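You operate a simulated robot arm through the tools that you are given. There is no shell and no other tool. Be economical: measure what you need, move in short steps, check, and stop when the job is done.

The job below is to be done with a simulated robot arm. You get a single attempt, and the scene is never put back.

## Task
Open the upper right drawer, take the yellow end cap from the inside of the upper right drawer and leave it in the small red tray and shut the drawer again. Then fetch the upright blue banded tube and stand it on the size card. Then open the end cupboard door, take the red bin from the second shelf from the bottom of the tall bay and put it in the shelf of the end cupboard and shut the door again. Then fetch the cream cloth and set it on top of the green lidded tin. Then open the bottom tool cabinet drawer, take the 30 short steel bar from the top of the rear-end stand and leave it in the inside of the bottom tool cabinet drawer and shut the drawer again. The order counts. Set down upright: upright blue banded tube.

It is judged by the outcome, as a careful person would: the job done as asked, and still so three seconds after it is handed in. It fails if anything else is knocked over, pushed out of place, dropped, spilled or broken. A push-on lid holds only when it is set on centred and level and pressed home; a screw cap is set on level and turned clockwise until tight. Flat cloth is picked up by pressing the open fingertips on it (5 to 10 N) and closing them slowly along it; thin cloth reads only 2 to 8 mm in the jaws.

## Robot
A 6-joint arm with a fingered hand on a trunk, on a base that drives. Base frame: it is fixed to the floor where the robot stands at the start and does not move with it; the origin is under the middle of the robot, x ahead of it, y to its left, z up. Lengths are in mm, angles in rad, forces in N, time in s.
With the tool pointing down near the work surface it reaches from about 240 to 680 mm from the robot's upright axis, wherever it stands. Its first joint turns from -2.897 to 2.897 rad. Places, roughly: bottom tool cabinet drawer [-4900, 6300, 200]; cream cloth (8x5x3 cm) [-2100, 3300, 900]; end cupboard door [600, -600, 500]; green lidded tin [-2000, 3250, 1000]; inside of the bottom tool cabinet drawer [-4900, 6300, 100]; red bin [-500, 3250, 750]; shelf of the end cupboard [800, -600, 500]; short steel bar [-3750, 4500, 1000]; size card [-250, 2500, 1000]; small red tray (24x15x4 cm) [0, 1500, 900]; upper right drawer [500, 100, 800]; upright blue banded tube (4x4x11 cm) [-300, 2600, 1000]; yellow end cap (6x5x4 cm) [600, -100, 800]. Payload 4 kg.
The tool frame sits at the grasp point between the pads (the TCP): z along the fingers, y along the line on which they close. The tips reach 26 mm beyond it. Largest opening 148 mm; the body of the gripper starts 73 mm behind the TCP. The gripper is a hand of 3 fingers: y runs from the thumb to the fingers, the wrist lies at [0, 0, -239] in the tool frame, and closing takes about 1.5 s.
Orientation is told as [roll, pitch, yaw] about the base's x, y, z axes, in that order, counted from this pose: with the fingers straight down and closing along the base's y, the tool's x points along the base's -x, its y along +y and its z along -z.

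## Interface
- The arm moves only by the tool jog_arm. Its argument "commands" is a list of rows, each a list of 6 numbers: the shift along the base's x, y, z in mm, then the turn, a rotation vector about the base's x, y, z in rad. In form: [[dx, dy, dz, wx, wy, wz], ...]. A call has 1 to 20 rows; each row shifts and turns the commanded pose from where the row before left it. "gripper" is the finger opening in mm, from 0 to 148, set as the call begins (left out, the last holds). Each row takes 0.2 s and may step no farther than 50 mm and 0.15 rad from the row before; otherwise, or with a gripper value out of range, the whole call is refused. Where a pose cannot be reached the arm comes as near as it can. A force on the tool above 40 N (or 10 N above the force at the start of the call, whichever is more), or a blocked arm, ends the call early, and 0.2 s more pass. Each finger travels about 153 mm/s and halts on what it meets, pressing with about 22 N; the grip force reading is that of the motor and also rises with nothing between the fingers. The clock runs only during rows and for 0.2 s after the last one: add rows that do not move to give the fingers time. It gives the time, the measured TCP pose, the force on the tool (base axes), the opening and the grip force at its end, in the units of the frame above (readings bear some noise), with the torque about the TCP (base axes, N m) and any sound that the robot's microphone picked up, and new pictures: "pictures" is both (left out), scene, wrist or none.
- Cameras (640 x 400 px; columns grow to the right, rows downward): "scene" is now at [86.2, 184.5, 1266.7]; the picture's right is [-0.52, -0.85, 0.00], its down [-0.66, 0.41, -0.63] and it looks along [0.53, -0.33, -0.78] (base axes); focal length 214 px, centre (320, 200). "wrist" rides on the gripper at [68, -39, -90] in the tool frame; the picture's right is [0.50, 0.87, 0.00], its down [-0.66, 0.38, -0.65] and it looks along [-0.57, 0.33, 0.76] (tool axes); focal length 222 px, centre (320, 200). There is no depth. A picture from a camera that has moved, and an enlarged one, comes with that camera's place and axes in the base frame and with its lens. The place of the scene camera against the robot may be out by one fixed shift of up to 25 mm in any direction.
- raise_lower(by): slides the trunk up (or, below 0, down) by that many mm; the arm and the scene camera ride with it, the base frame stays. It gives what a move gives, with no picture.
- roll_base(legs): drives the robot by 1 to 6 legs, each [ahead, left, turn to the left] in mm, mm and rad, along the robot's own axes; the way and the turn of a leg run together, so that a leg with both is an arc; at most 1500 mm and 3.142 rad a leg. The arm and the cameras ride along, it lands a little off, and it stops where it bumps. It gives what a move gives, and a new picture of the scene camera.
- hand_shape(shape): the hand has 3 fingers and takes this shape, open, in about a second: jaw (thumb against the fingers, like two jaws); tri (thumb and two fingers); tip (a fingertip pinch); poke (one finger out to press); point (the index stretched); flat (the hand flat); cup (the hand cupped); fist (a fist). The gripper value then closes the fingers along that shape, each until it touches; the sizes above hold for jaw. It gives what a move gives, with no picture.
- aim_head(pan, tilt): turns the head with the scene camera to pan (to the left, within 2.094 rad either way) and tilt (down, from -0.506 to 1.204), counted from straight ahead of the robot. It gives what a move gives, and a new picture of the scene camera.
- zoom(camera, box): a new picture of the part [left, top, right, bottom] of that camera's present view, enlarged. The clock stands still meanwhile.
- finish_job(): hands the job in; it is judged then, once.

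Go step by step. Nothing tells you exact positions but the pictures and the camera data: compare them with the known pose of the tool, close in by small moves and look again before you grip or let go. The budget is 483 turns and 360 pictures, counting those below and the enlarged ones. Unless the task says otherwise, let go and move clear before handing in, and close with one line.

The tools are called after "Emit:" as name(argument=value, ...) on one line, values as JSON. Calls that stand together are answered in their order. jog_arm: Moves the arm, as the interface text tells. Its arguments: {"type":"object","properties":{"commands":{"type":"array"},"gripper":{"type":"number"},"pictures":{"type":"string","enum":["both","scene","wrist","none"]}},"required":["commands"]} The other tools are called the same way: raise_lower (by) slides the trunk up or down; hand_shape (shape) gives the hand a shape; roll_base (legs) drives the base; aim_head (pan, tilt) turns the head that bears the scene camera; zoom (camera, box) takes an enlarged picture of a part of a camera's view; finish_job () hands the job in.

At the start:

```text
t: 0.0
ee_pos: [405.4, -290.7, 1077.1]
orientation: [0.0, -0.001, 0.001]
wrist_force: [0.1, -0.7, 0.5]
ft_torque: [-0.02, 0.01, 0.02]
opening: 147.9
grip_force: 0.0
shape: jaw
trunk travel left (down, up): [-25.0, 292.0]
robot x, y, heading: [-0.5, -1.5, -0.001]
head pan, tilt: [-0.552, 0.894]
```

scene: 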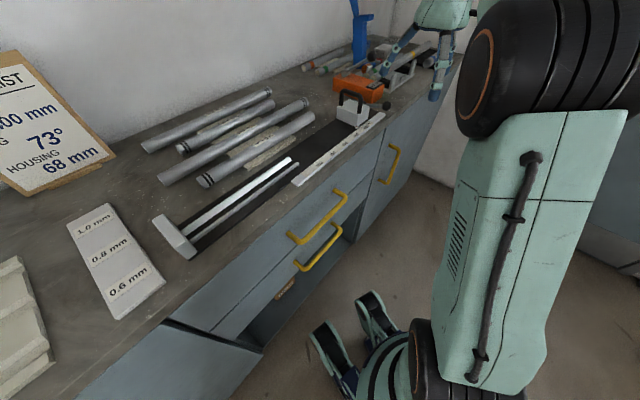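
wrist: 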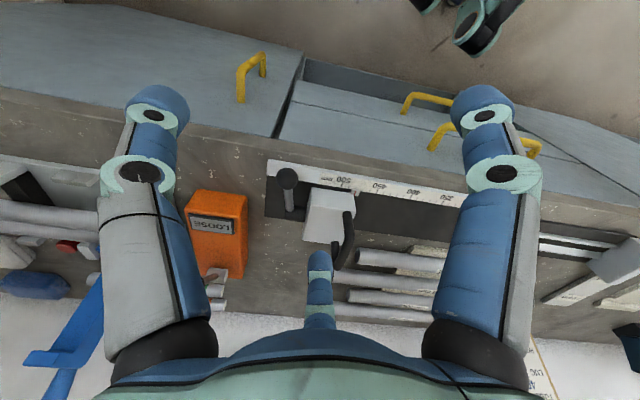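

I see a bench with drawers with yellow handles ahead and to the right, and the arm hovering over it. First I'll look around to locate the upper right drawer.

Emit:
aim_head(pan=-0.3, tilt=0.9)

Emit:
aim_head(pan=0.8, tilt=0.4)

Emit:
aim_head(pan=1.9, tilt=0.3)

```text
t: 0.8
ee_pos: [405.9, -290.4, 1076.8]
orientation: [0.001, 0.0, 0.0]
wrist_force: [-0.3, -0.1, -0.7]
ft_torque: [0.02, 0.0, 0.0]
opening: 148.2
grip_force: 0.0
shape: jaw
trunk travel left (down, up): [-25.0, 292.0]
robot x, y, heading: [0.8, 0.9, -0.0]
head pan, tilt: [-0.3, 0.901]
camera scene: at [93.7, 201.8, 1266.2], right [-0.3, -0.96, 0.0], down [-0.75, 0.23, -0.62], along [0.59, -0.18, -0.78], focal length 214 px, centre (320, 200)
```

scene: 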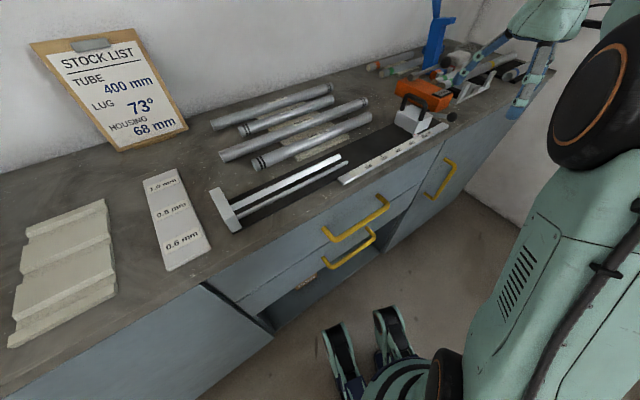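

```text
t: 2.1
ee_pos: [406.4, -289.7, 1076.1]
orientation: [0.001, -0.001, 0.0]
wrist_force: [1.0, -0.3, -0.1]
ft_torque: [-0.03, -0.02, -0.04]
opening: 148.1
grip_force: 0.1
shape: jaw
trunk travel left (down, up): [-25.0, 292.0]
robot x, y, heading: [-4.4, -3.9, -0.001]
head pan, tilt: [0.799, 0.4]
camera scene: at [86.2, 290.6, 1309.2], right [0.72, -0.7, 0.0], down [-0.27, -0.28, -0.92], along [0.64, 0.66, -0.39], focal length 214 px, centre (320, 200)
```

scene: 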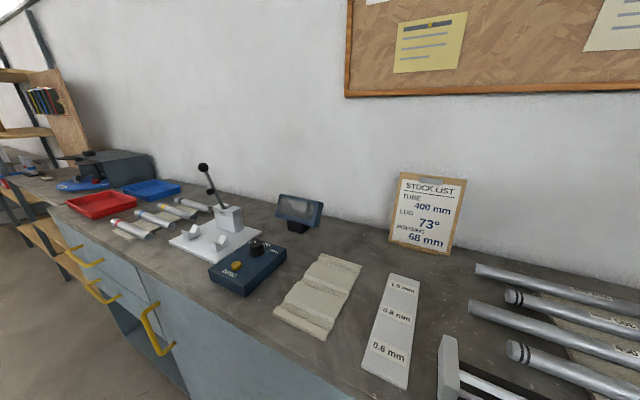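

```text
t: 3.4
ee_pos: [405.3, -291.5, 1077.0]
orientation: [0.0, 0.001, 0.0]
wrist_force: [0.1, -0.2, -0.5]
ft_torque: [0.01, 0.0, -0.03]
opening: 147.8
grip_force: 0.0
shape: jaw
trunk travel left (down, up): [-25.0, 292.0]
robot x, y, heading: [-0.2, 0.2, 0.003]
head pan, tilt: [1.901, 0.3]
camera scene: at [-8.6, 312.6, 1318.5], right [0.95, 0.32, 0.0], down [0.1, -0.28, -0.96], along [-0.31, 0.9, -0.3], focal length 214 px, centre (320, 200)
```

scene: 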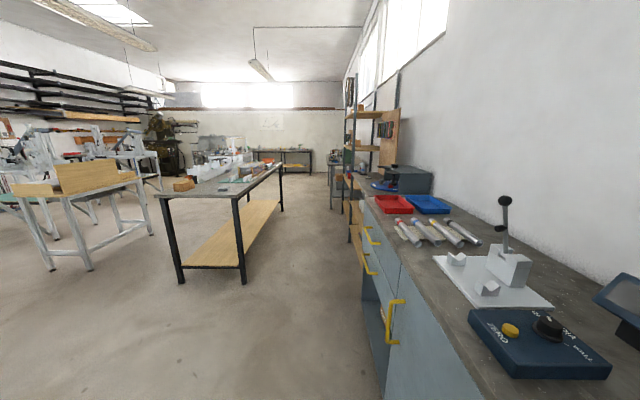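

I see the bench front with yellow handles; the rest of the bench extends to the left (+y). I'll look more closely at the drawer's handle.

Emit:
aim_head(pan=-0.25, tilt=1.1)

Emit:
zoom(camera="scene", box=[180, 100, 480, 290])

Emit:
zoom(camera="wrist", box=[180, 0, 640, 290])

```text
t: 5.5
ee_pos: [407.4, -290.6, 1075.7]
orientation: [0.0, 0.0, -0.001]
wrist_force: [-0.3, 0.1, -0.2]
ft_torque: [0.0, 0.01, 0.02]
opening: 147.9
grip_force: 0.0
shape: jaw
trunk travel left (down, up): [-25.0, 292.0]
robot x, y, heading: [0.1, -1.5, 0.003]
head pan, tilt: [-0.25, 1.1]
camera scene: at [82.7, 208.6, 1252.4], right [-0.25, -0.97, 0.0], down [-0.86, 0.22, -0.45], along [0.44, -0.11, -0.89], focal length 214 px, centre (320, 200)
```

scene: 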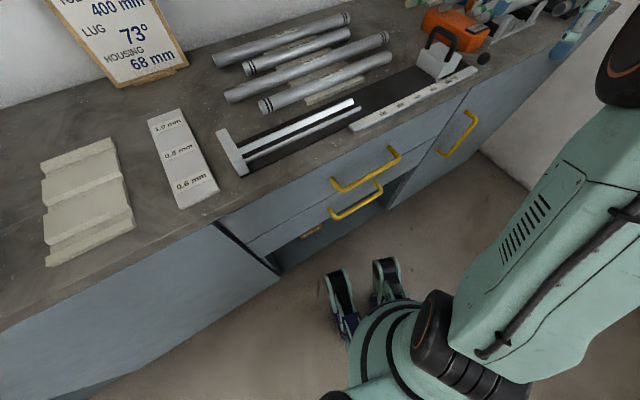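

```text
2.11 times, centred on (330, 195) of scene
camera zoom: at [82.7, 208.6, 1252.4], right [-0.25, -0.97, 0.0], down [-0.86, 0.22, -0.45], along [0.44, -0.11, -0.89], focal length 452 px, centre (299, 210)
```

zoom: 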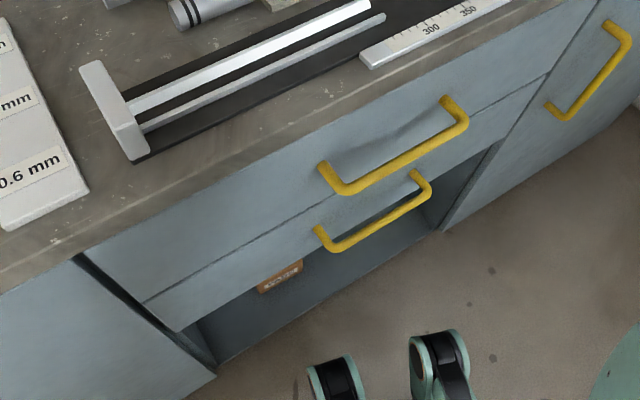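

```text
1.38 times, centred on (410, 145) of wrist
camera zoom: at [337.1, -328.9, 1167.3], right [-0.5, 0.87, 0.0], down [0.66, 0.38, 0.65], along [0.57, 0.33, -0.76], focal length 306 px, centre (196, 276)
```

zoom: 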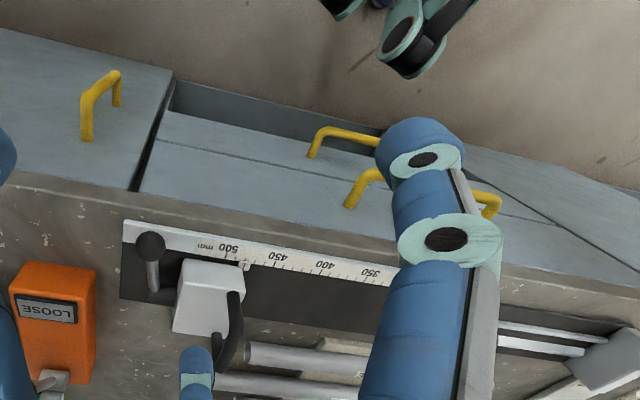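

The bench turns out to run about 0.29 rad askew to my frame, and the upper right drawer's handle lies near [333, 18, 810]. I'll back off, turn to face the bench squarely and centre on the handle.

Emit:
roll_base(legs=[[-250, 0, 0], [0, 0, 0.29], [0, -150, 0]])

Emit:
aim_head(pan=-0.2, tilt=0.75)

```text
t: 9.8
ee_pos: [258.6, -309.1, 1076.9]
orientation: [0.0, 0.0, 0.283]
wrist_force: [0.1, 0.6, -0.5]
ft_torque: [0.0, -0.01, 0.02]
opening: 147.9
grip_force: 0.1
shape: jaw
trunk travel left (down, up): [-25.0, 292.0]
robot x, y, heading: [-214.0, -143.7, 0.282]
head pan, tilt: [-0.25, 1.1]
camera scene: at [-186.8, 80.2, 1252.4], right [0.03, -1.0, 0.0], down [-0.89, -0.03, -0.45], along [0.45, 0.02, -0.89], focal length 214 px, centre (320, 200)
```

scene: 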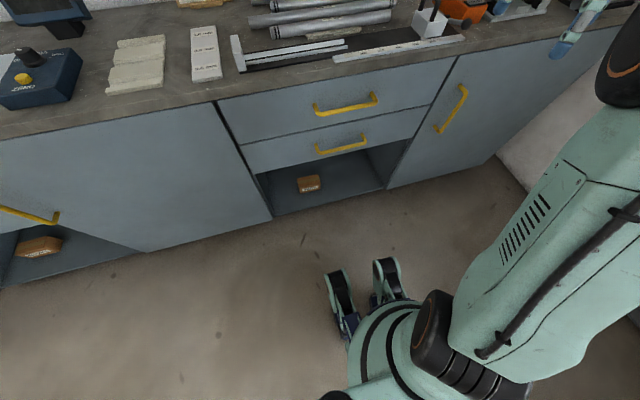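

```text
t: 10.6
ee_pos: [259.3, -308.8, 1076.9]
orientation: [0.0, -0.002, 0.283]
wrist_force: [0.4, 0.9, -0.3]
ft_torque: [0.03, 0.02, 0.03]
opening: 147.9
grip_force: 0.1
shape: jaw
trunk travel left (down, up): [-25.0, 292.0]
robot x, y, heading: [-214.8, -142.7, 0.283]
head pan, tilt: [-0.201, 0.75]
camera scene: at [-167.4, 85.0, 1278.0], right [0.08, -1.0, 0.0], down [-0.68, -0.06, -0.73], along [0.73, 0.06, -0.68], focal length 214 px, centre (320, 200)
```

scene: 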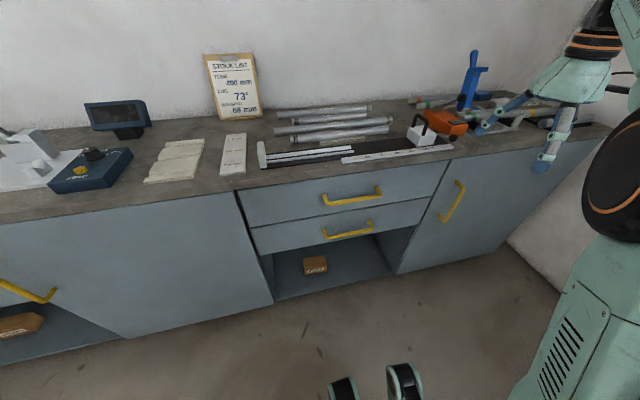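

Now I have a good view of the drawer. I'll zoom in to measure the angle of the bench and the handle position precisely.

Emit:
zoom(camera="scene", box=[220, 130, 480, 310])

Emit:
zoom(camera="wrist", box=[0, 0, 640, 400])

```text
2.22 times, centred on (350, 220) of scene
camera zoom: at [-167.4, 85.0, 1278.0], right [0.08, -1.0, 0.0], down [-0.68, -0.06, -0.73], along [0.73, 0.06, -0.68], focal length 477 px, centre (253, 156)
```

zoom: 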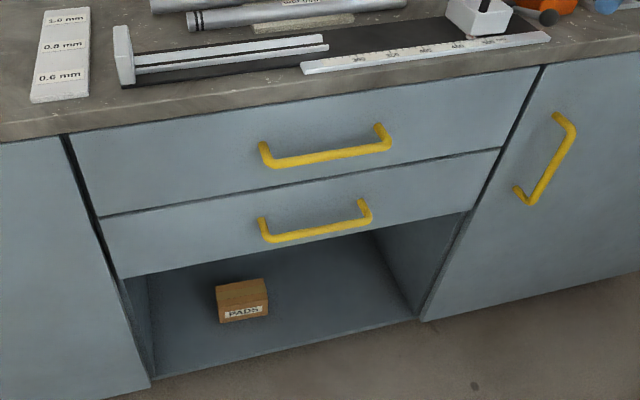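

```text
1.00 times, centred on (320, 200) of wrist (not enlarged: the box is as wide or as high as the picture)
camera zoom: at [203.7, -364.7, 1167.3], right [-0.72, 0.69, 0.0], down [0.52, 0.55, 0.65], along [0.45, 0.47, -0.76], focal length 222 px, centre (320, 200)
```

zoom: 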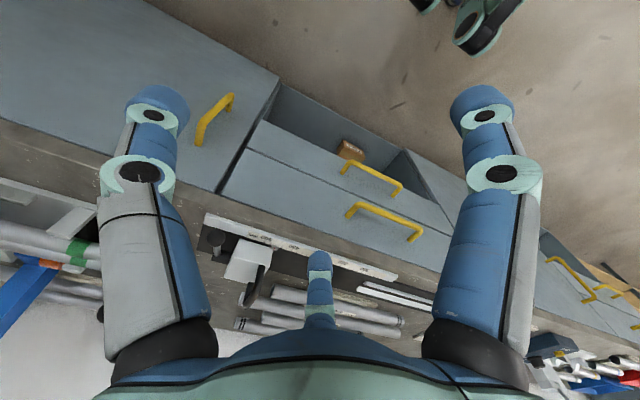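

The bench runs at about 0.306 rad; the upper handle's bar is centred near [342, 20, 803], about 185 mm long. I'll turn the hand to point forward at the drawer while moving in front of the handle at height.

Emit:
jog_arm(commands=[[0, 27, 0, 0.043, -0.1362, 0.002], [0, 27, 0, 0.043, -0.1362, 0.002], [0, 27, 0, 0.043, -0.1362, 0.002], [0, 27, 0, 0.043, -0.1362, 0.002], [0, 27, 0, 0.043, -0.1362, 0.002], [0, 27, 0, 0.043, -0.1362, 0.002], [0, 27, 0, 0.043, -0.1362, 0.002], [0, 27, 0, 0.043, -0.1362, 0.002], [0, 27, 0, 0.043, -0.1362, 0.002], [0, 27, 0, 0.043, -0.1362, 0.002], [0, 27, 0, 0.043, -0.1362, 0.002]], pictures="scene")

```text
t: 13.0
ee_pos: [242.4, -41.7, 1135.7]
orientation: [0.004, -1.317, 0.241]
wrist_force: [-0.1, -0.2, 1.3]
ft_torque: [0.02, -0.01, -0.01]
opening: 148.0
grip_force: 0.1
shape: jaw
out of reach, approached as far as the arm can: row 9, 10, 11
trunk travel left (down, up): [-25.0, 292.0]
robot x, y, heading: [-214.0, -144.2, 0.287]
head pan, tilt: [-0.201, 0.75]
camera scene: at [-167.6, 84.9, 1278.1], right [0.08, -1.0, 0.0], down [-0.68, -0.06, -0.73], along [0.73, 0.06, -0.68], focal length 214 px, centre (320, 200)
```

scene: 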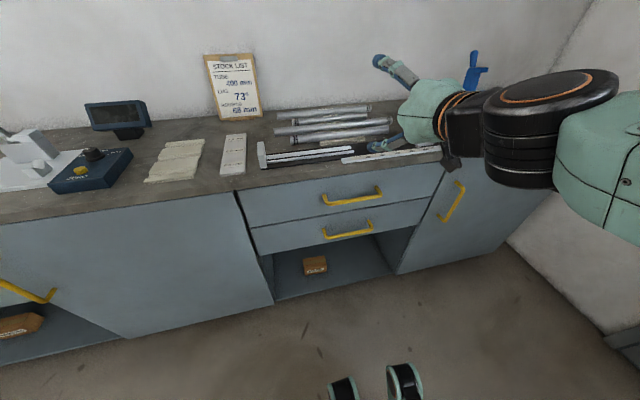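

The arm cannot point fully forward this close in, so I'll back the base up by another 120 mm and then finish turning the hand.

Emit:
roll_base(legs=[[-120, 0, 0.02]])

Emit:
jog_arm(commands=[[30, 10, -40, 0, 0, 0], [30, 10, -40, 0, 0, 0], [30, 10, -40, 0, 0, 0], [0, 0, -40, 0.038, -0.12, 0], [0, 0, -40, 0.038, -0.12, 0.02]], pictures="scene")

```text
t: 14.3
ee_pos: [126.4, -67.5, 1135.7]
orientation: [0.002, -1.314, 0.264]
wrist_force: [0.1, -0.5, 0.3]
ft_torque: [-0.03, 0.0, 0.0]
opening: 148.1
grip_force: 0.0
shape: jaw
trunk travel left (down, up): [-25.0, 292.0]
robot x, y, heading: [-323.5, -172.4, 0.302]
head pan, tilt: [-0.201, 0.75]
camera scene: at [-284.8, 51.7, 1278.1], right [0.1, -0.99, 0.0], down [-0.68, -0.07, -0.73], along [0.73, 0.07, -0.68], focal length 214 px, centre (320, 200)
```

scene: 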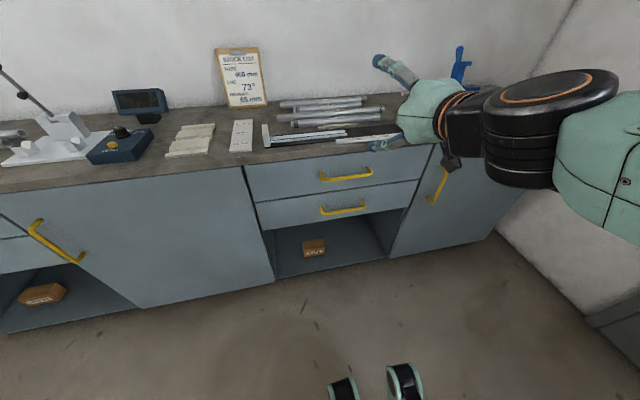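

```text
refused: row 1 steps farther than a row can; nothing moved
```

Emit:
jog_arm(commands=[[20, 10, -40, 0, 0, 0], [20, 10, -40, 0, 0, 0], [20, 10, -40, 0, 0, 0], [0, 0, -40, 0.038, -0.12, 0], [0, 0, -40, 0.038, -0.12, 0.02]], pictures="none")

```text
t: 15.5
ee_pos: [188.1, -37.5, 934.3]
orientation: [1.131, -1.558, -0.842]
wrist_force: [0.1, -0.1, -1.4]
ft_torque: [-0.01, -0.01, 0.0]
opening: 148.0
grip_force: 0.0
shape: jaw
out of reach, approached as far as the arm can: row 1, 2
trunk travel left (down, up): [-25.0, 292.0]
robot x, y, heading: [-323.8, -181.4, 0.301]
head pan, tilt: [-0.201, 0.75]
```

The hand now points forward. Next I roll it 90° so the jaws close vertically on the bar, while lowering to the handle's height.

Emit:
jog_arm(commands=[[0, 0, -12, 0.1362, 0.043, 0.0], [0, 0, -12, 0.1362, 0.043, 0.0], [0, 0, -12, 0.1362, 0.043, 0.0], [0, 0, -12, 0.1362, 0.043, 0.0], [0, 0, -12, 0.1362, 0.043, 0.0], [0, 0, -12, 0.1362, 0.043, 0.0], [0, 0, -12, 0.1362, 0.043, 0.0], [0, 0, -12, 0.1362, 0.043, 0.0], [0, 0, -12, 0.1362, 0.043, 0.0], [0, 0, -12, 0.1362, 0.043, 0.0], [0, 0, -11, 0.1362, 0.043, 0.015]], pictures="both")

```text
t: 17.9
ee_pos: [188.6, -38.4, 805.2]
orientation: [1.556, 0.012, -1.246]
wrist_force: [0.5, -0.2, 0.8]
ft_torque: [0.03, 0.0, -0.03]
opening: 147.7
grip_force: 0.1
shape: jaw
trunk travel left (down, up): [-25.0, 292.0]
robot x, y, heading: [-323.9, -179.9, 0.304]
head pan, tilt: [-0.201, 0.75]
camera scene: at [-284.2, 51.9, 1278.1], right [0.1, -0.99, 0.0], down [-0.68, -0.07, -0.73], along [0.73, 0.07, -0.68], focal length 214 px, centre (320, 200)
camera wrist: at [79.1, -1.6, 767.9], right [-0.14, 0.47, 0.87], down [-0.4, -0.83, 0.38], along [0.9, -0.3, 0.31], focal length 222 px, centre (320, 200)
```

scene: 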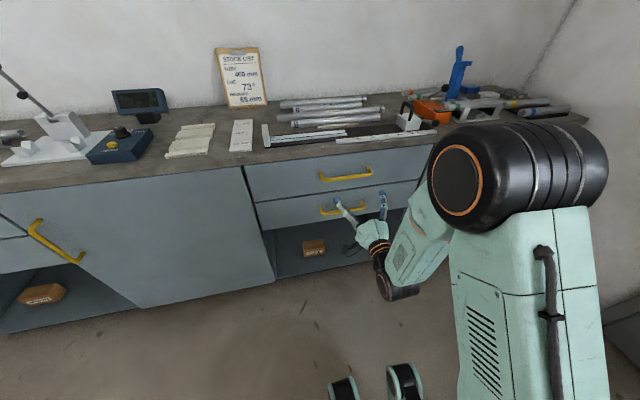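
wrist: 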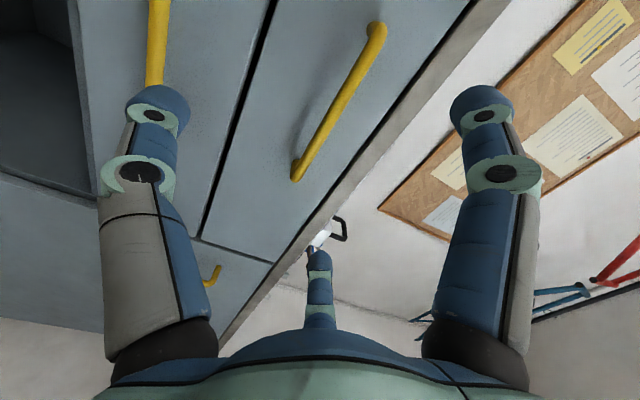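

The bar sits between the jaws but about 16 mm above the tool axis and 160 mm ahead. I raise a bit and advance, then look again.

Emit:
jog_arm(commands=[[29, 9, 7, 0, 0, 0], [29, 9, 7, 0, 0, -0.015], [29, 9, 0, 0, 0, 0]], gripper=90, pictures="wrist")

```text
t: 18.7
ee_pos: [274.7, -9.7, 816.8]
orientation: [1.556, 0.01, -1.26]
wrist_force: [0.8, 1.2, 0.7]
ft_torque: [-0.01, 0.01, 0.02]
opening: 90.4
grip_force: 0.0
shape: jaw
trunk travel left (down, up): [-25.0, 292.0]
robot x, y, heading: [-325.2, -174.6, 0.304]
head pan, tilt: [-0.201, 0.75]
camera wrist: at [165.8, 27.6, 780.5], right [-0.14, 0.47, 0.87], down [-0.42, -0.83, 0.38], along [0.9, -0.31, 0.31], focal length 222 px, centre (320, 200)
```

wrist: 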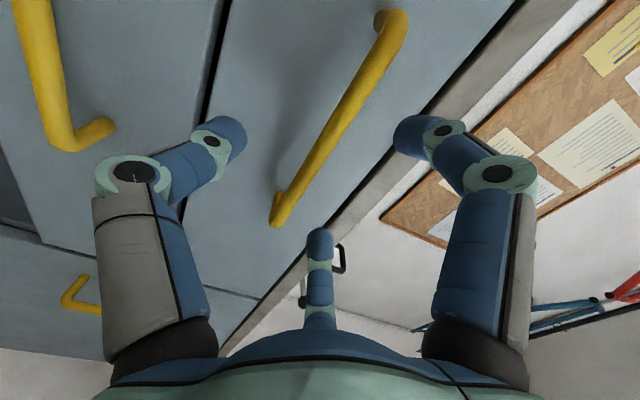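

The bar is now level with the tool axis, about 70 mm ahead. I'll advance 62 mm and close the fingers on it.

Emit:
jog_arm(commands=[[20, 6, 0, 0, 0, 0], [20, 6, 0, 0, 0, 0], [19, 6, 0, 0, 0, 0]], pictures="wrist")

Emit:
jog_arm(commands=[[0, 0, 0, 0, 0, 0], [0, 0, 0, 0, 0, 0], [0, 0, 0, 0, 0, 0], [0, 0, 0, 0, 0, 0], [0, 0, 0, 0, 0, 0], [0, 0, 0, 0, 0, 0], [0, 0, 0, 0, 0, 0], [0, 0, 0, 0, 0, 0]], gripper=0, pictures="wrist")

```text
t: 19.5
ee_pos: [333.6, 6.9, 817.2]
orientation: [1.554, 0.008, -1.26]
wrist_force: [0.2, 0.8, -0.4]
ft_torque: [0.0, -0.03, 0.01]
opening: 90.2
grip_force: 0.0
shape: jaw
trunk travel left (down, up): [-25.0, 292.0]
robot x, y, heading: [-326.3, -177.1, 0.306]
head pan, tilt: [-0.201, 0.75]
camera wrist: at [224.7, 44.1, 781.1], right [-0.14, 0.47, 0.87], down [-0.42, -0.82, 0.38], along [0.9, -0.31, 0.31], focal length 222 px, centre (320, 200)
```

wrist: 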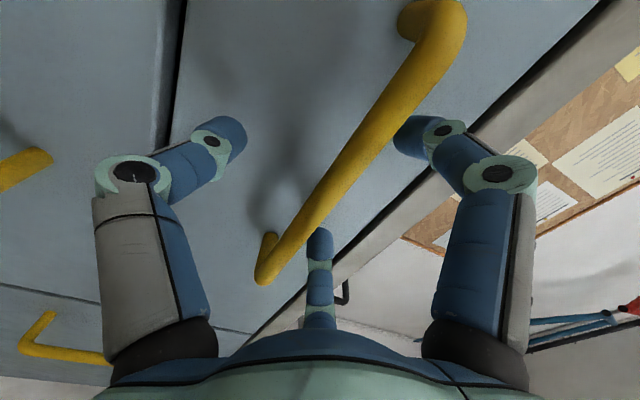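

```text
t: 21.3
ee_pos: [332.0, 6.9, 818.2]
orientation: [1.554, 0.009, -1.261]
wrist_force: [3.0, -1.0, 2.2]
ft_torque: [-0.03, -0.02, -0.01]
opening: 0.0
grip_force: 21.7
shape: jaw
trunk travel left (down, up): [-25.0, 292.0]
robot x, y, heading: [-325.4, -179.4, 0.302]
head pan, tilt: [-0.201, 0.75]
camera wrist: at [224.6, 44.0, 781.4], right [-0.14, 0.47, 0.87], down [-0.42, -0.82, 0.38], along [0.9, -0.31, 0.31], focal length 222 px, centre (320, 200)
```

wrist: 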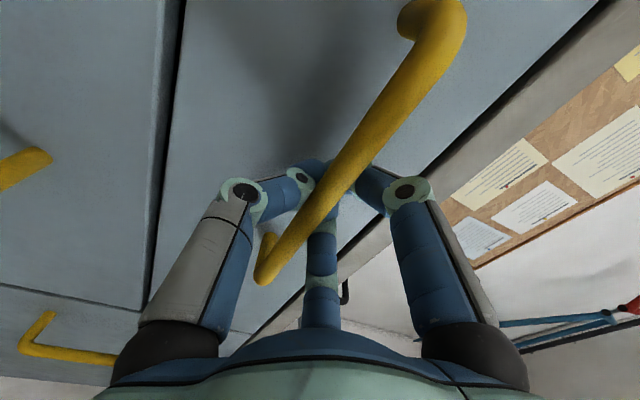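

The fingers closed around behind the bar, caging it. I'll pull gently 40 mm and see whether the drawer follows.

Emit:
jog_arm(commands=[[-9.5, -3, 0, 0, 0, 0], [-9.5, -3, 0, 0, 0, 0], [-9.5, -3, 0, 0, 0, 0], [-9.5, -3, 0, 0, 0, 0], [-9.5, -3, 0, 0, 0, 0]], pictures="both")

```text
t: 22.5
ee_pos: [286.4, -6.1, 818.7]
orientation: [1.553, 0.011, -1.26]
wrist_force: [2.9, -4.3, -3.7]
ft_torque: [-0.05, -0.01, -0.03]
opening: 0.0
grip_force: 21.6
shape: jaw
trunk travel left (down, up): [-25.0, 292.0]
robot x, y, heading: [-324.6, -176.2, 0.303]
head pan, tilt: [-0.201, 0.75]
camera scene: at [-283.8, 51.5, 1278.1], right [0.1, -0.99, 0.0], down [-0.68, -0.07, -0.73], along [0.73, 0.07, -0.68], focal length 214 px, centre (320, 200)
camera wrist: at [177.3, 30.5, 782.3], right [-0.13, 0.47, 0.87], down [-0.42, -0.82, 0.38], along [0.9, -0.31, 0.31], focal length 222 px, centre (320, 200)
```

scene: 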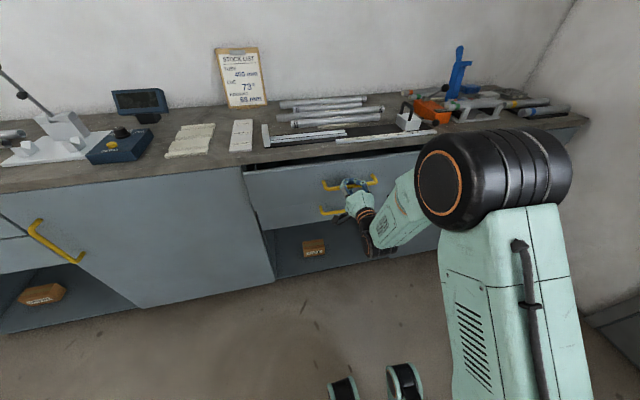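
wrist: 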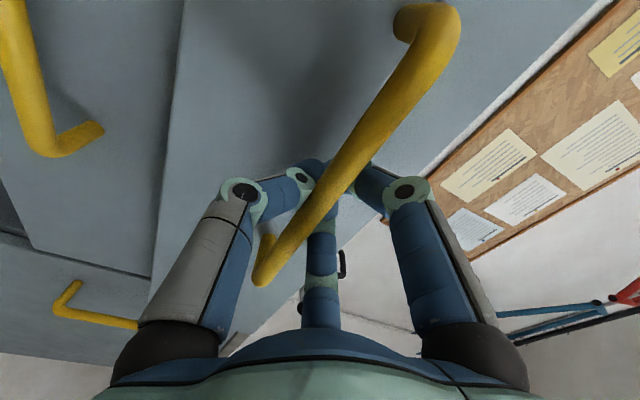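

The drawer comes along. I keep pulling 150 mm more.

Emit:
jog_arm(commands=[[-14.3, -4.5, 0, 0, 0, 0], [-14.3, -4.5, 0, 0, 0, 0], [-14.3, -4.5, 0, 0, 0, 0], [-14.3, -4.5, 0, 0, 0, 0], [-14.3, -4.5, 0, 0, 0, 0], [-14.3, -4.5, 0, 0, 0, 0], [-14.3, -4.5, 0, 0, 0, 0], [-14.3, -4.5, 0, 0, 0, 0], [-14.3, -4.5, 0, 0, 0, 0], [-14.3, -4.5, 0, 0, 0, 0]], pictures="scene")

```text
t: 24.7
ee_pos: [157.9, -49.6, 819.6]
orientation: [1.553, 0.011, -1.259]
wrist_force: [0.2, -1.0, -6.8]
ft_torque: [-0.02, -0.02, -0.01]
opening: 0.0
grip_force: 22.1
shape: jaw
out of reach, approached as far as the arm can: row 10
trunk travel left (down, up): [-25.0, 292.0]
robot x, y, heading: [-323.8, -179.3, 0.303]
head pan, tilt: [-0.201, 0.75]
camera scene: at [-283.9, 51.8, 1278.1], right [0.1, -0.99, 0.0], down [-0.68, -0.07, -0.73], along [0.73, 0.07, -0.68], focal length 214 px, centre (320, 200)
```

scene: 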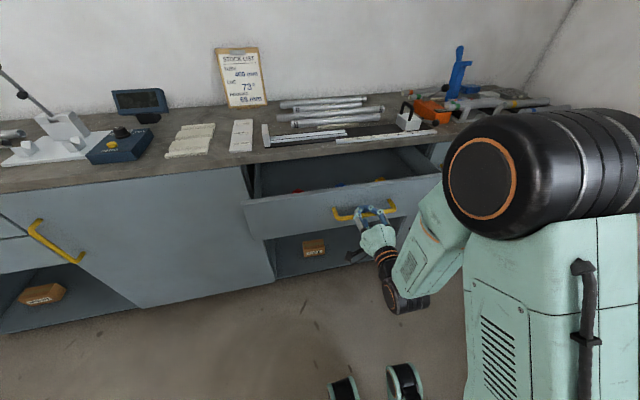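

The drawer is about 180 mm open with coloured items just visible inside. I'll pull further by backing the base 100 mm.

Emit:
roll_base(legs=[[-100, 0, 0]])

Emit:
zoom(camera="scene", box=[220, 110, 480, 290])

```text
t: 25.8
ee_pos: [61.8, -76.9, 820.7]
orientation: [1.558, 0.009, -1.263]
wrist_force: [0.3, 0.7, -1.1]
ft_torque: [-0.01, -0.01, -0.01]
opening: 0.0
grip_force: 21.4
shape: jaw
trunk travel left (down, up): [-25.0, 292.0]
robot x, y, heading: [-420.2, -205.2, 0.305]
head pan, tilt: [-0.201, 0.75]
camera scene: at [-380.5, 21.9, 1278.2], right [0.1, -0.99, 0.0], down [-0.68, -0.07, -0.73], along [0.73, 0.07, -0.68], focal length 214 px, centre (320, 200)
```

scene: 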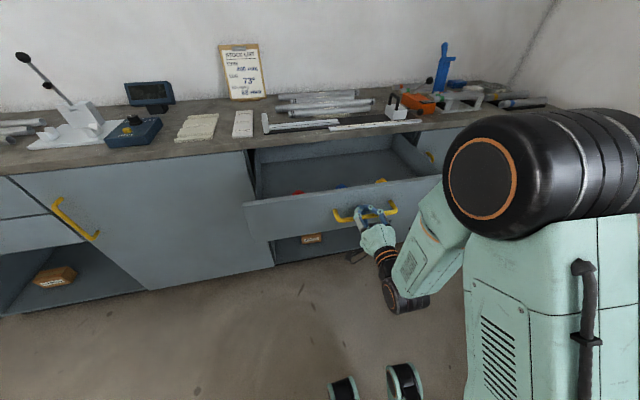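

```text
2.22 times, centred on (350, 200) of scene
camera zoom: at [-380.5, 21.9, 1278.2], right [0.1, -0.99, 0.0], down [-0.68, -0.07, -0.73], along [0.73, 0.07, -0.68], focal length 477 px, centre (253, 200)
```

zoom: 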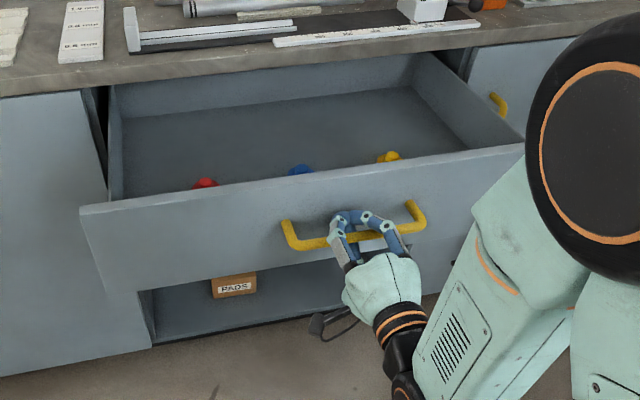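

The drawer is about 280 mm open and the yellow cap is on the right near the front. I'll open the fingers and back off the handle.

Emit:
jog_arm(commands=[[0, 0, 0, 0, 0, 0], [0, 0, 0, 0, 0, 0], [0, 0, 0, 0, 0, 0], [0, 0, 0, 0, 0, 0], [0, 0, 0, 0, 0, 0]], gripper=90, pictures="none")

Emit:
roll_base(legs=[[-120, 0, 0]])

```text
t: 27.0
ee_pos: [61.8, -79.4, 820.8]
orientation: [1.558, 0.009, -1.261]
wrist_force: [1.1, -0.9, 0.1]
ft_torque: [0.01, 0.01, 0.01]
opening: 89.6
grip_force: 0.0
shape: jaw
trunk travel left (down, up): [-25.0, 292.0]
robot x, y, heading: [-420.4, -205.7, 0.304]
head pan, tilt: [-0.201, 0.75]
```

```text
t: 28.2
ee_pos: [-52.3, -112.9, 820.4]
orientation: [1.558, 0.007, -1.258]
wrist_force: [0.5, 0.1, -0.1]
ft_torque: [0.0, 0.0, -0.01]
opening: 89.5
grip_force: 0.1
shape: jaw
trunk travel left (down, up): [-25.0, 292.0]
robot x, y, heading: [-535.3, -242.3, 0.307]
head pan, tilt: [-0.201, 0.75]
camera scene: at [-495.0, -13.6, 1278.1], right [0.1, -0.99, 0.0], down [-0.68, -0.07, -0.73], along [0.73, 0.07, -0.68], focal length 214 px, centre (320, 200)
```

scene: 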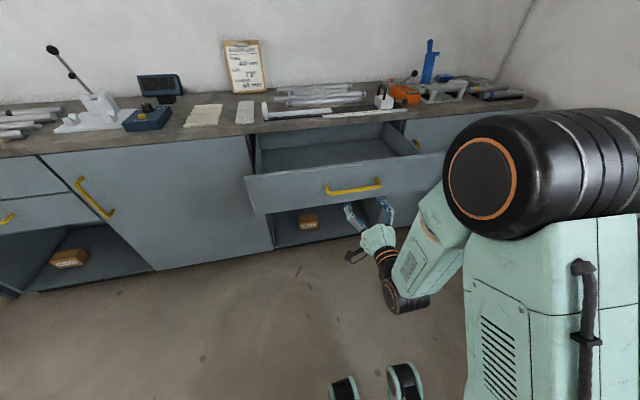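

Clear of the handle. I raise the hand and turn it back to pointing down.

Emit:
jog_arm(commands=[[0, 0, 18, -0.1362, -0.043, 0], [0, 0, 18, -0.1362, -0.043, 0], [0, 0, 18, -0.1362, -0.043, 0], [0, 0, 18, -0.1362, -0.043, 0], [0, 0, 18, -0.1362, -0.043, 0], [0, 0, 18, -0.1362, -0.043, 0], [0, 0, 18, -0.1362, -0.043, 0], [0, 0, 18, -0.1362, -0.043, 0], [0, 0, 18, -0.1362, -0.043, 0], [0, 0, 18, -0.1362, -0.043, 0], [0, 0, 18, -0.1362, -0.043, 0], [0, 0, 0, -0.043, 0.1362, 0], [0, 0, 0, -0.043, 0.1362, 0], [0, 0, 0, -0.043, 0.1362, 0], [0, 0, 0, -0.043, 0.1362, 0], [0, 0, 0, -0.043, 0.1362, 0], [0, 0, 0, -0.043, 0.1362, 0], [0, 0, 0, -0.043, 0.1362, 0], [0, 0, 0, -0.043, 0.1362, 0], [0, 0, 0, -0.043, 0.1362, 0]], gripper=110, pictures="none")

Emit:
jog_arm(commands=[[0, 0, 20, -0.043, 0.1362, 0], [0, 0, 20, -0.043, 0.1362, 0], [0, 0, 20, 0, 0, 0]], pictures="wrist")

```text
t: 32.5
ee_pos: [-49.3, -114.2, 1017.7]
orientation: [-0.011, -0.28, 0.295]
wrist_force: [-0.4, -0.9, -0.4]
ft_torque: [-0.01, -0.01, -0.01]
opening: 109.9
grip_force: 0.0
shape: jaw
out of reach, approached as far as the arm can: row 2, 15
trunk travel left (down, up): [-25.0, 292.0]
robot x, y, heading: [-536.0, -243.4, 0.303]
head pan, tilt: [-0.201, 0.75]
```

```text
t: 33.2
ee_pos: [-49.2, -113.8, 1079.1]
orientation: [-0.016, 0.004, 0.293]
wrist_force: [0.8, 0.6, 0.3]
ft_torque: [0.02, 0.05, -0.01]
opening: 109.6
grip_force: 0.1
shape: jaw
trunk travel left (down, up): [-25.0, 292.0]
robot x, y, heading: [-536.8, -245.5, 0.302]
head pan, tilt: [-0.201, 0.75]
camera wrist: at [-103.6, -168.1, 1169.9], right [-0.73, 0.68, -0.01], down [0.52, 0.56, 0.64], along [0.45, 0.47, -0.76], focal length 222 px, centre (320, 200)
```

wrist: 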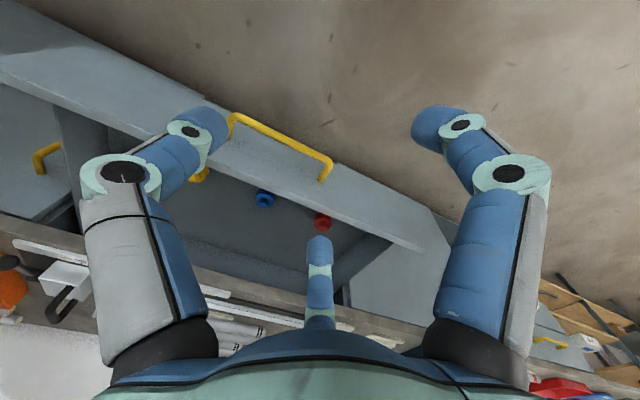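

The yellow cap shows at the left of the wrist view, roughly [265, -150]. I'll drive forward 250 mm and bring the hand over it.

Emit:
roll_base(legs=[[250, 0, 0]])

Emit:
jog_arm(commands=[[10, -30, 0, 0.015, 0, 0.012], [10, -30, -20, 0, 0, 0], [10, -30, -20, 0, 0, 0]], pictures="wrist")

```text
t: 35.0
ee_pos: [184.1, -42.9, 1078.5]
orientation: [-0.014, 0.004, 0.291]
wrist_force: [0.0, 0.4, 0.1]
ft_torque: [0.03, -0.02, -0.02]
opening: 109.8
grip_force: 0.1
shape: jaw
trunk travel left (down, up): [-25.0, 292.0]
robot x, y, heading: [-299.7, -172.8, 0.299]
head pan, tilt: [-0.201, 0.75]
camera scene: at [-261.6, 58.3, 1278.1], right [0.1, -1.0, 0.0], down [-0.68, -0.07, -0.73], along [0.73, 0.07, -0.68], focal length 214 px, centre (320, 200)
```

scene: 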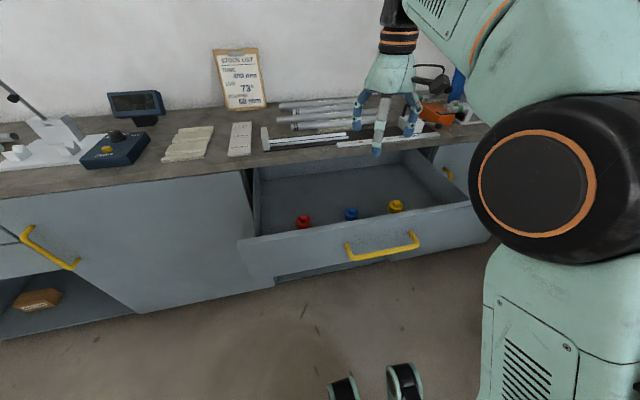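

```text
t: 35.8
ee_pos: [214.5, -134.9, 1036.4]
orientation: [-0.001, 0.0, 0.303]
wrist_force: [0.7, -0.5, 0.5]
ft_torque: [0.04, -0.03, -0.01]
opening: 109.5
grip_force: 0.0
shape: jaw
trunk travel left (down, up): [-25.0, 292.0]
robot x, y, heading: [-303.3, -166.8, 0.297]
head pan, tilt: [-0.201, 0.75]
camera wrist: at [161.0, -192.1, 1128.7], right [-0.74, 0.68, 0.0], down [0.51, 0.56, 0.65], along [0.44, 0.48, -0.76], focal length 222 px, centre (320, 200)
```

wrist: 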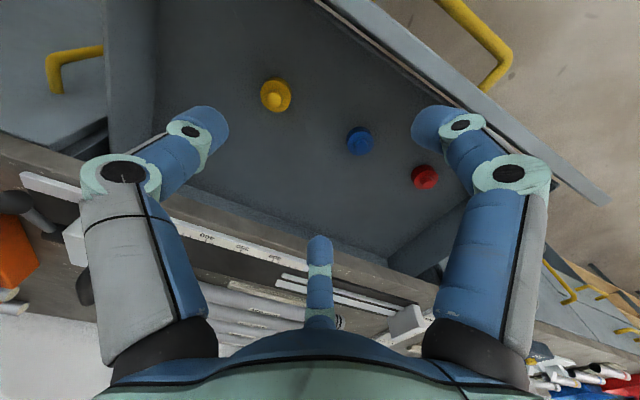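

Emit:
jog_arm(commands=[[20, -9, -35, 0, 0, 0], [20, -8, -35, 0, 0, 0], [18, -8, -35, 0, 0, 0]], pictures="wrist")

Emit:
zoom(camera="scene", box=[240, 140, 500, 300])

```text
t: 36.6
ee_pos: [272.9, -159.0, 933.3]
orientation: [0.0, -0.001, 0.304]
wrist_force: [0.2, 0.0, -1.1]
ft_torque: [0.02, 0.01, 0.02]
opening: 109.5
grip_force: 0.0
shape: jaw
trunk travel left (down, up): [-25.0, 292.0]
robot x, y, heading: [-302.3, -174.5, 0.295]
head pan, tilt: [-0.201, 0.75]
camera wrist: at [219.1, -215.9, 1023.8], right [-0.74, 0.68, 0.0], down [0.51, 0.56, 0.65], along [0.44, 0.48, -0.76], focal length 222 px, centre (320, 200)
```

wrist: 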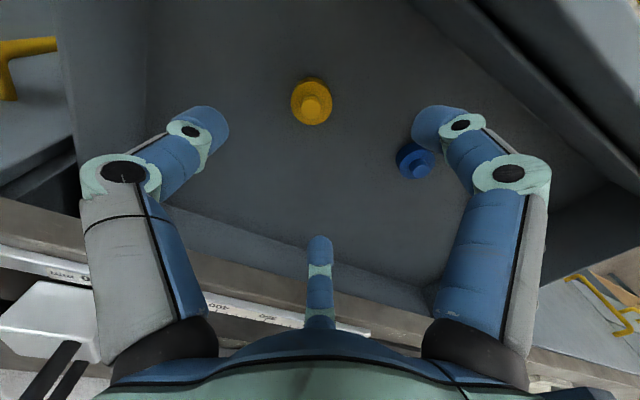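

```text
2.46 times, centred on (370, 220) of scene
camera zoom: at [-261.7, 58.2, 1278.1], right [0.1, -1.0, 0.0], down [-0.68, -0.07, -0.73], along [0.73, 0.07, -0.68], focal length 528 px, centre (197, 151)
```

zoom: 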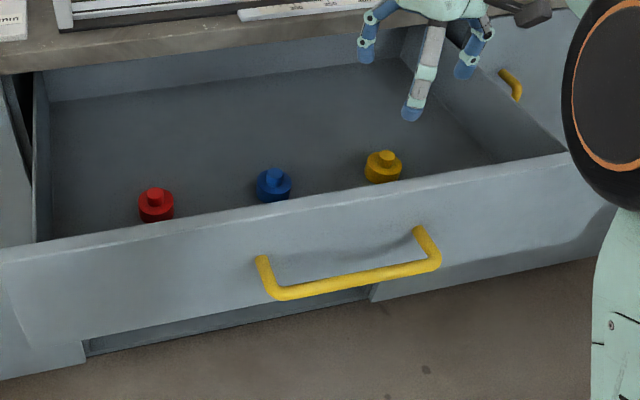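

The yellow cap is near [280, -163] on the drawer floor (about z 745–785). I move over it and go lower for another look.

Emit:
jog_arm(commands=[[3, -2, -35, 0, 0, 0], [4, -2, -35, 0, 0, 0], [0, 0, -35, 0, 0, 0]], gripper=100, pictures="both")

```text
t: 37.4
ee_pos: [277.0, -159.7, 827.5]
orientation: [0.0, 0.0, 0.306]
wrist_force: [-1.2, 0.1, 1.1]
ft_torque: [-0.02, -0.02, -0.02]
opening: 100.5
grip_force: 0.1
shape: jaw
trunk travel left (down, up): [-25.0, 292.0]
robot x, y, heading: [-301.3, -167.0, 0.295]
head pan, tilt: [-0.201, 0.75]
camera scene: at [-261.9, 58.2, 1278.1], right [0.1, -1.0, 0.0], down [-0.68, -0.07, -0.73], along [0.73, 0.07, -0.68], focal length 214 px, centre (320, 200)
camera wrist: at [223.8, -215.8, 919.2], right [-0.74, 0.68, 0.0], down [0.51, 0.56, 0.65], along [0.44, 0.48, -0.76], focal length 222 px, centre (320, 200)
```

scene: 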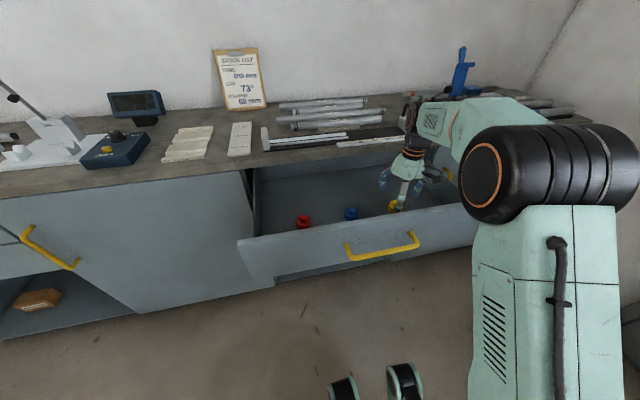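
wrist: 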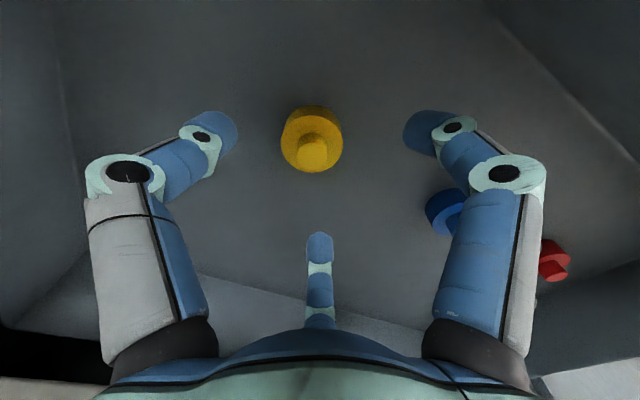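

Emit:
jog_arm(commands=[[1, -2, -20, 0, 0, 0], [1, -2, -20, 0, 0, 0], [0, 0, -14, 0, 0, 0]], pictures="wrist")

```text
t: 38.2
ee_pos: [279.3, -164.5, 773.4]
orientation: [0.0, -0.001, 0.304]
wrist_force: [0.0, -0.1, 0.2]
ft_torque: [0.01, 0.03, -0.01]
opening: 100.3
grip_force: 0.1
shape: jaw
trunk travel left (down, up): [-25.0, 292.0]
robot x, y, heading: [-303.6, -175.3, 0.298]
head pan, tilt: [-0.201, 0.75]
camera wrist: at [226.0, -221.0, 864.3], right [-0.74, 0.68, 0.0], down [0.51, 0.56, 0.65], along [0.44, 0.48, -0.76], focal length 222 px, centre (320, 200)
```

wrist: 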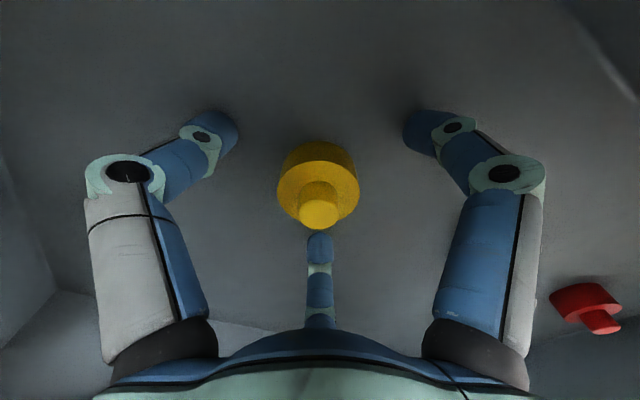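

The cap lies centred between the jaws. I lower 5 mm and close.

Emit:
jog_arm(commands=[[0, 0, -5, 0, 0, 0]], pictures="none")

Emit:
jog_arm(commands=[[0, 0, 0, 0, 0, 0], [0, 0, 0, 0, 0, 0], [0, 0, 0, 0, 0, 0], [0, 0, 0, 0, 0, 0], [0, 0, 0, 0, 0, 0], [0, 0, 0, 0, 0, 0], [0, 0, 0, 0, 0, 0], [0, 0, 0, 0, 0, 0]], gripper=20, pictures="wrist")

```text
t: 38.6
ee_pos: [280.2, -164.7, 772.3]
orientation: [-0.001, -0.006, 0.304]
wrist_force: [1.5, -0.6, 23.2]
ft_torque: [0.6, 0.51, -0.06]
opening: 98.7
grip_force: 0.0
shape: jaw
trunk travel left (down, up): [-25.0, 292.0]
robot x, y, heading: [-303.3, -170.9, 0.297]
head pan, tilt: [-0.201, 0.75]
```

```text
t: 40.4
ee_pos: [279.8, -164.4, 768.9]
orientation: [0.0, -0.001, 0.304]
wrist_force: [0.7, -0.5, -0.3]
ft_torque: [-0.02, -0.03, 0.03]
opening: 9.1
grip_force: 22.0
shape: jaw
trunk travel left (down, up): [-25.0, 292.0]
robot x, y, heading: [-302.7, -170.1, 0.294]
head pan, tilt: [-0.201, 0.75]
camera wrist: at [225.6, -221.6, 859.6], right [-0.74, 0.68, 0.0], down [0.51, 0.56, 0.65], along [0.44, 0.48, -0.76], focal length 222 px, centre (320, 200)
```

wrist: 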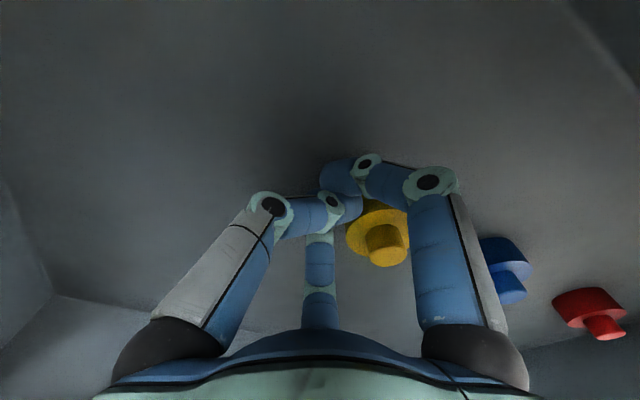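

The cap got squeezed out sideways toward +y of the tool instead of being gripped. I'll zoom in to understand how the fingers sit.

Emit:
zoom(camera="wrist", box=[200, 120, 520, 320])

Emit:
zoom(camera="scene", box=[330, 140, 470, 240])

```text
2.00 times, centred on (360, 220) of wrist
camera zoom: at [225.6, -221.6, 859.6], right [-0.74, 0.68, 0.0], down [0.51, 0.56, 0.65], along [0.44, 0.48, -0.76], focal length 444 px, centre (240, 160)
```

zoom: 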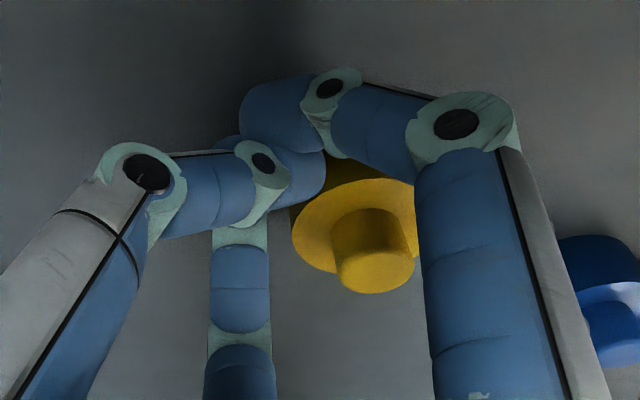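

```text
4.00 times, centred on (400, 190) of scene
camera zoom: at [-262.0, 58.2, 1278.1], right [0.1, -1.0, 0.0], down [-0.68, -0.07, -0.73], along [0.73, 0.07, -0.68], focal length 858 px, centre (0, 240)
```

zoom: 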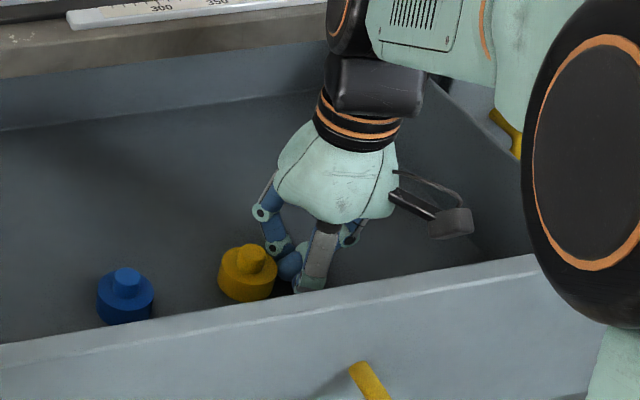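

The cap slid out between the two fingers but still stands upright. I lift straight up with fingers closed, then study the other hand shapes before retrying.

Emit:
jog_arm(commands=[[0, 0, 30, 0, 0, 0], [0, 0, 30, 0, 0, 0], [0, 0, 30, 0, 0, 0]], pictures="none")

Emit:
hand_shape(shape="tri")

Emit:
jog_arm(commands=[[0, 0, 0, 0, 0, 0]], pictures="wrist")

Emit:
jog_arm(commands=[[0, 0, 0, 0, 0, 0], [0, 0, 0, 0, 0, 0], [0, 0, 0, 0, 0, 0], [0, 0, 0, 0, 0, 0], [0, 0, 0, 0, 0, 0]], gripper=30, pictures="wrist")

```text
t: 41.2
ee_pos: [279.2, -167.9, 860.2]
orientation: [-0.001, -0.002, 0.303]
wrist_force: [0.0, -0.2, 0.6]
ft_torque: [0.0, -0.01, -0.02]
opening: 9.1
grip_force: 21.6
shape: jaw
trunk travel left (down, up): [-25.0, 292.0]
robot x, y, heading: [-303.8, -170.9, 0.303]
head pan, tilt: [-0.201, 0.75]
```

```text
t: 42.1
ee_pos: [279.9, -165.5, 860.1]
orientation: [-0.002, 0.0, 0.304]
wrist_force: [-0.4, 0.1, 0.3]
ft_torque: [-0.01, -0.03, -0.01]
opening: 147.8
grip_force: 0.1
shape: tri
trunk travel left (down, up): [-25.0, 292.0]
robot x, y, heading: [-303.7, -168.5, 0.295]
head pan, tilt: [-0.201, 0.75]
```

```text
t: 42.5
ee_pos: [281.2, -165.3, 860.4]
orientation: [0.0, 0.0, 0.305]
wrist_force: [0.7, -0.4, -0.4]
ft_torque: [-0.02, 0.0, 0.0]
opening: 147.8
grip_force: 0.0
shape: tri
trunk travel left (down, up): [-25.0, 292.0]
robot x, y, heading: [-302.6, -170.6, 0.295]
head pan, tilt: [-0.201, 0.75]
camera wrist: at [226.1, -223.1, 951.1], right [-0.74, 0.68, 0.0], down [0.51, 0.56, 0.65], along [0.44, 0.48, -0.76], focal length 222 px, centre (320, 200)
```

wrist: 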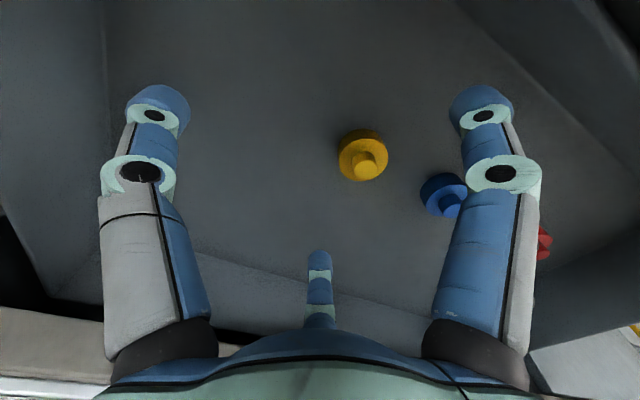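

```text
t: 43.7
ee_pos: [279.1, -166.5, 860.2]
orientation: [-0.001, 0.001, 0.303]
wrist_force: [0.2, -0.6, 0.1]
ft_torque: [0.0, -0.02, -0.02]
opening: 30.4
grip_force: 0.0
shape: tri
trunk travel left (down, up): [-25.0, 292.0]
robot x, y, heading: [-301.1, -171.2, 0.297]
head pan, tilt: [-0.201, 0.75]
camera wrist: at [226.1, -223.1, 951.0], right [-0.74, 0.68, 0.0], down [0.51, 0.56, 0.65], along [0.44, 0.48, -0.76], focal length 222 px, centre (320, 200)
```

wrist: 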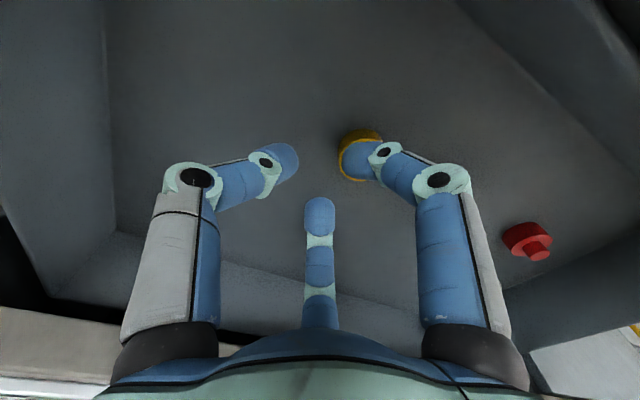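

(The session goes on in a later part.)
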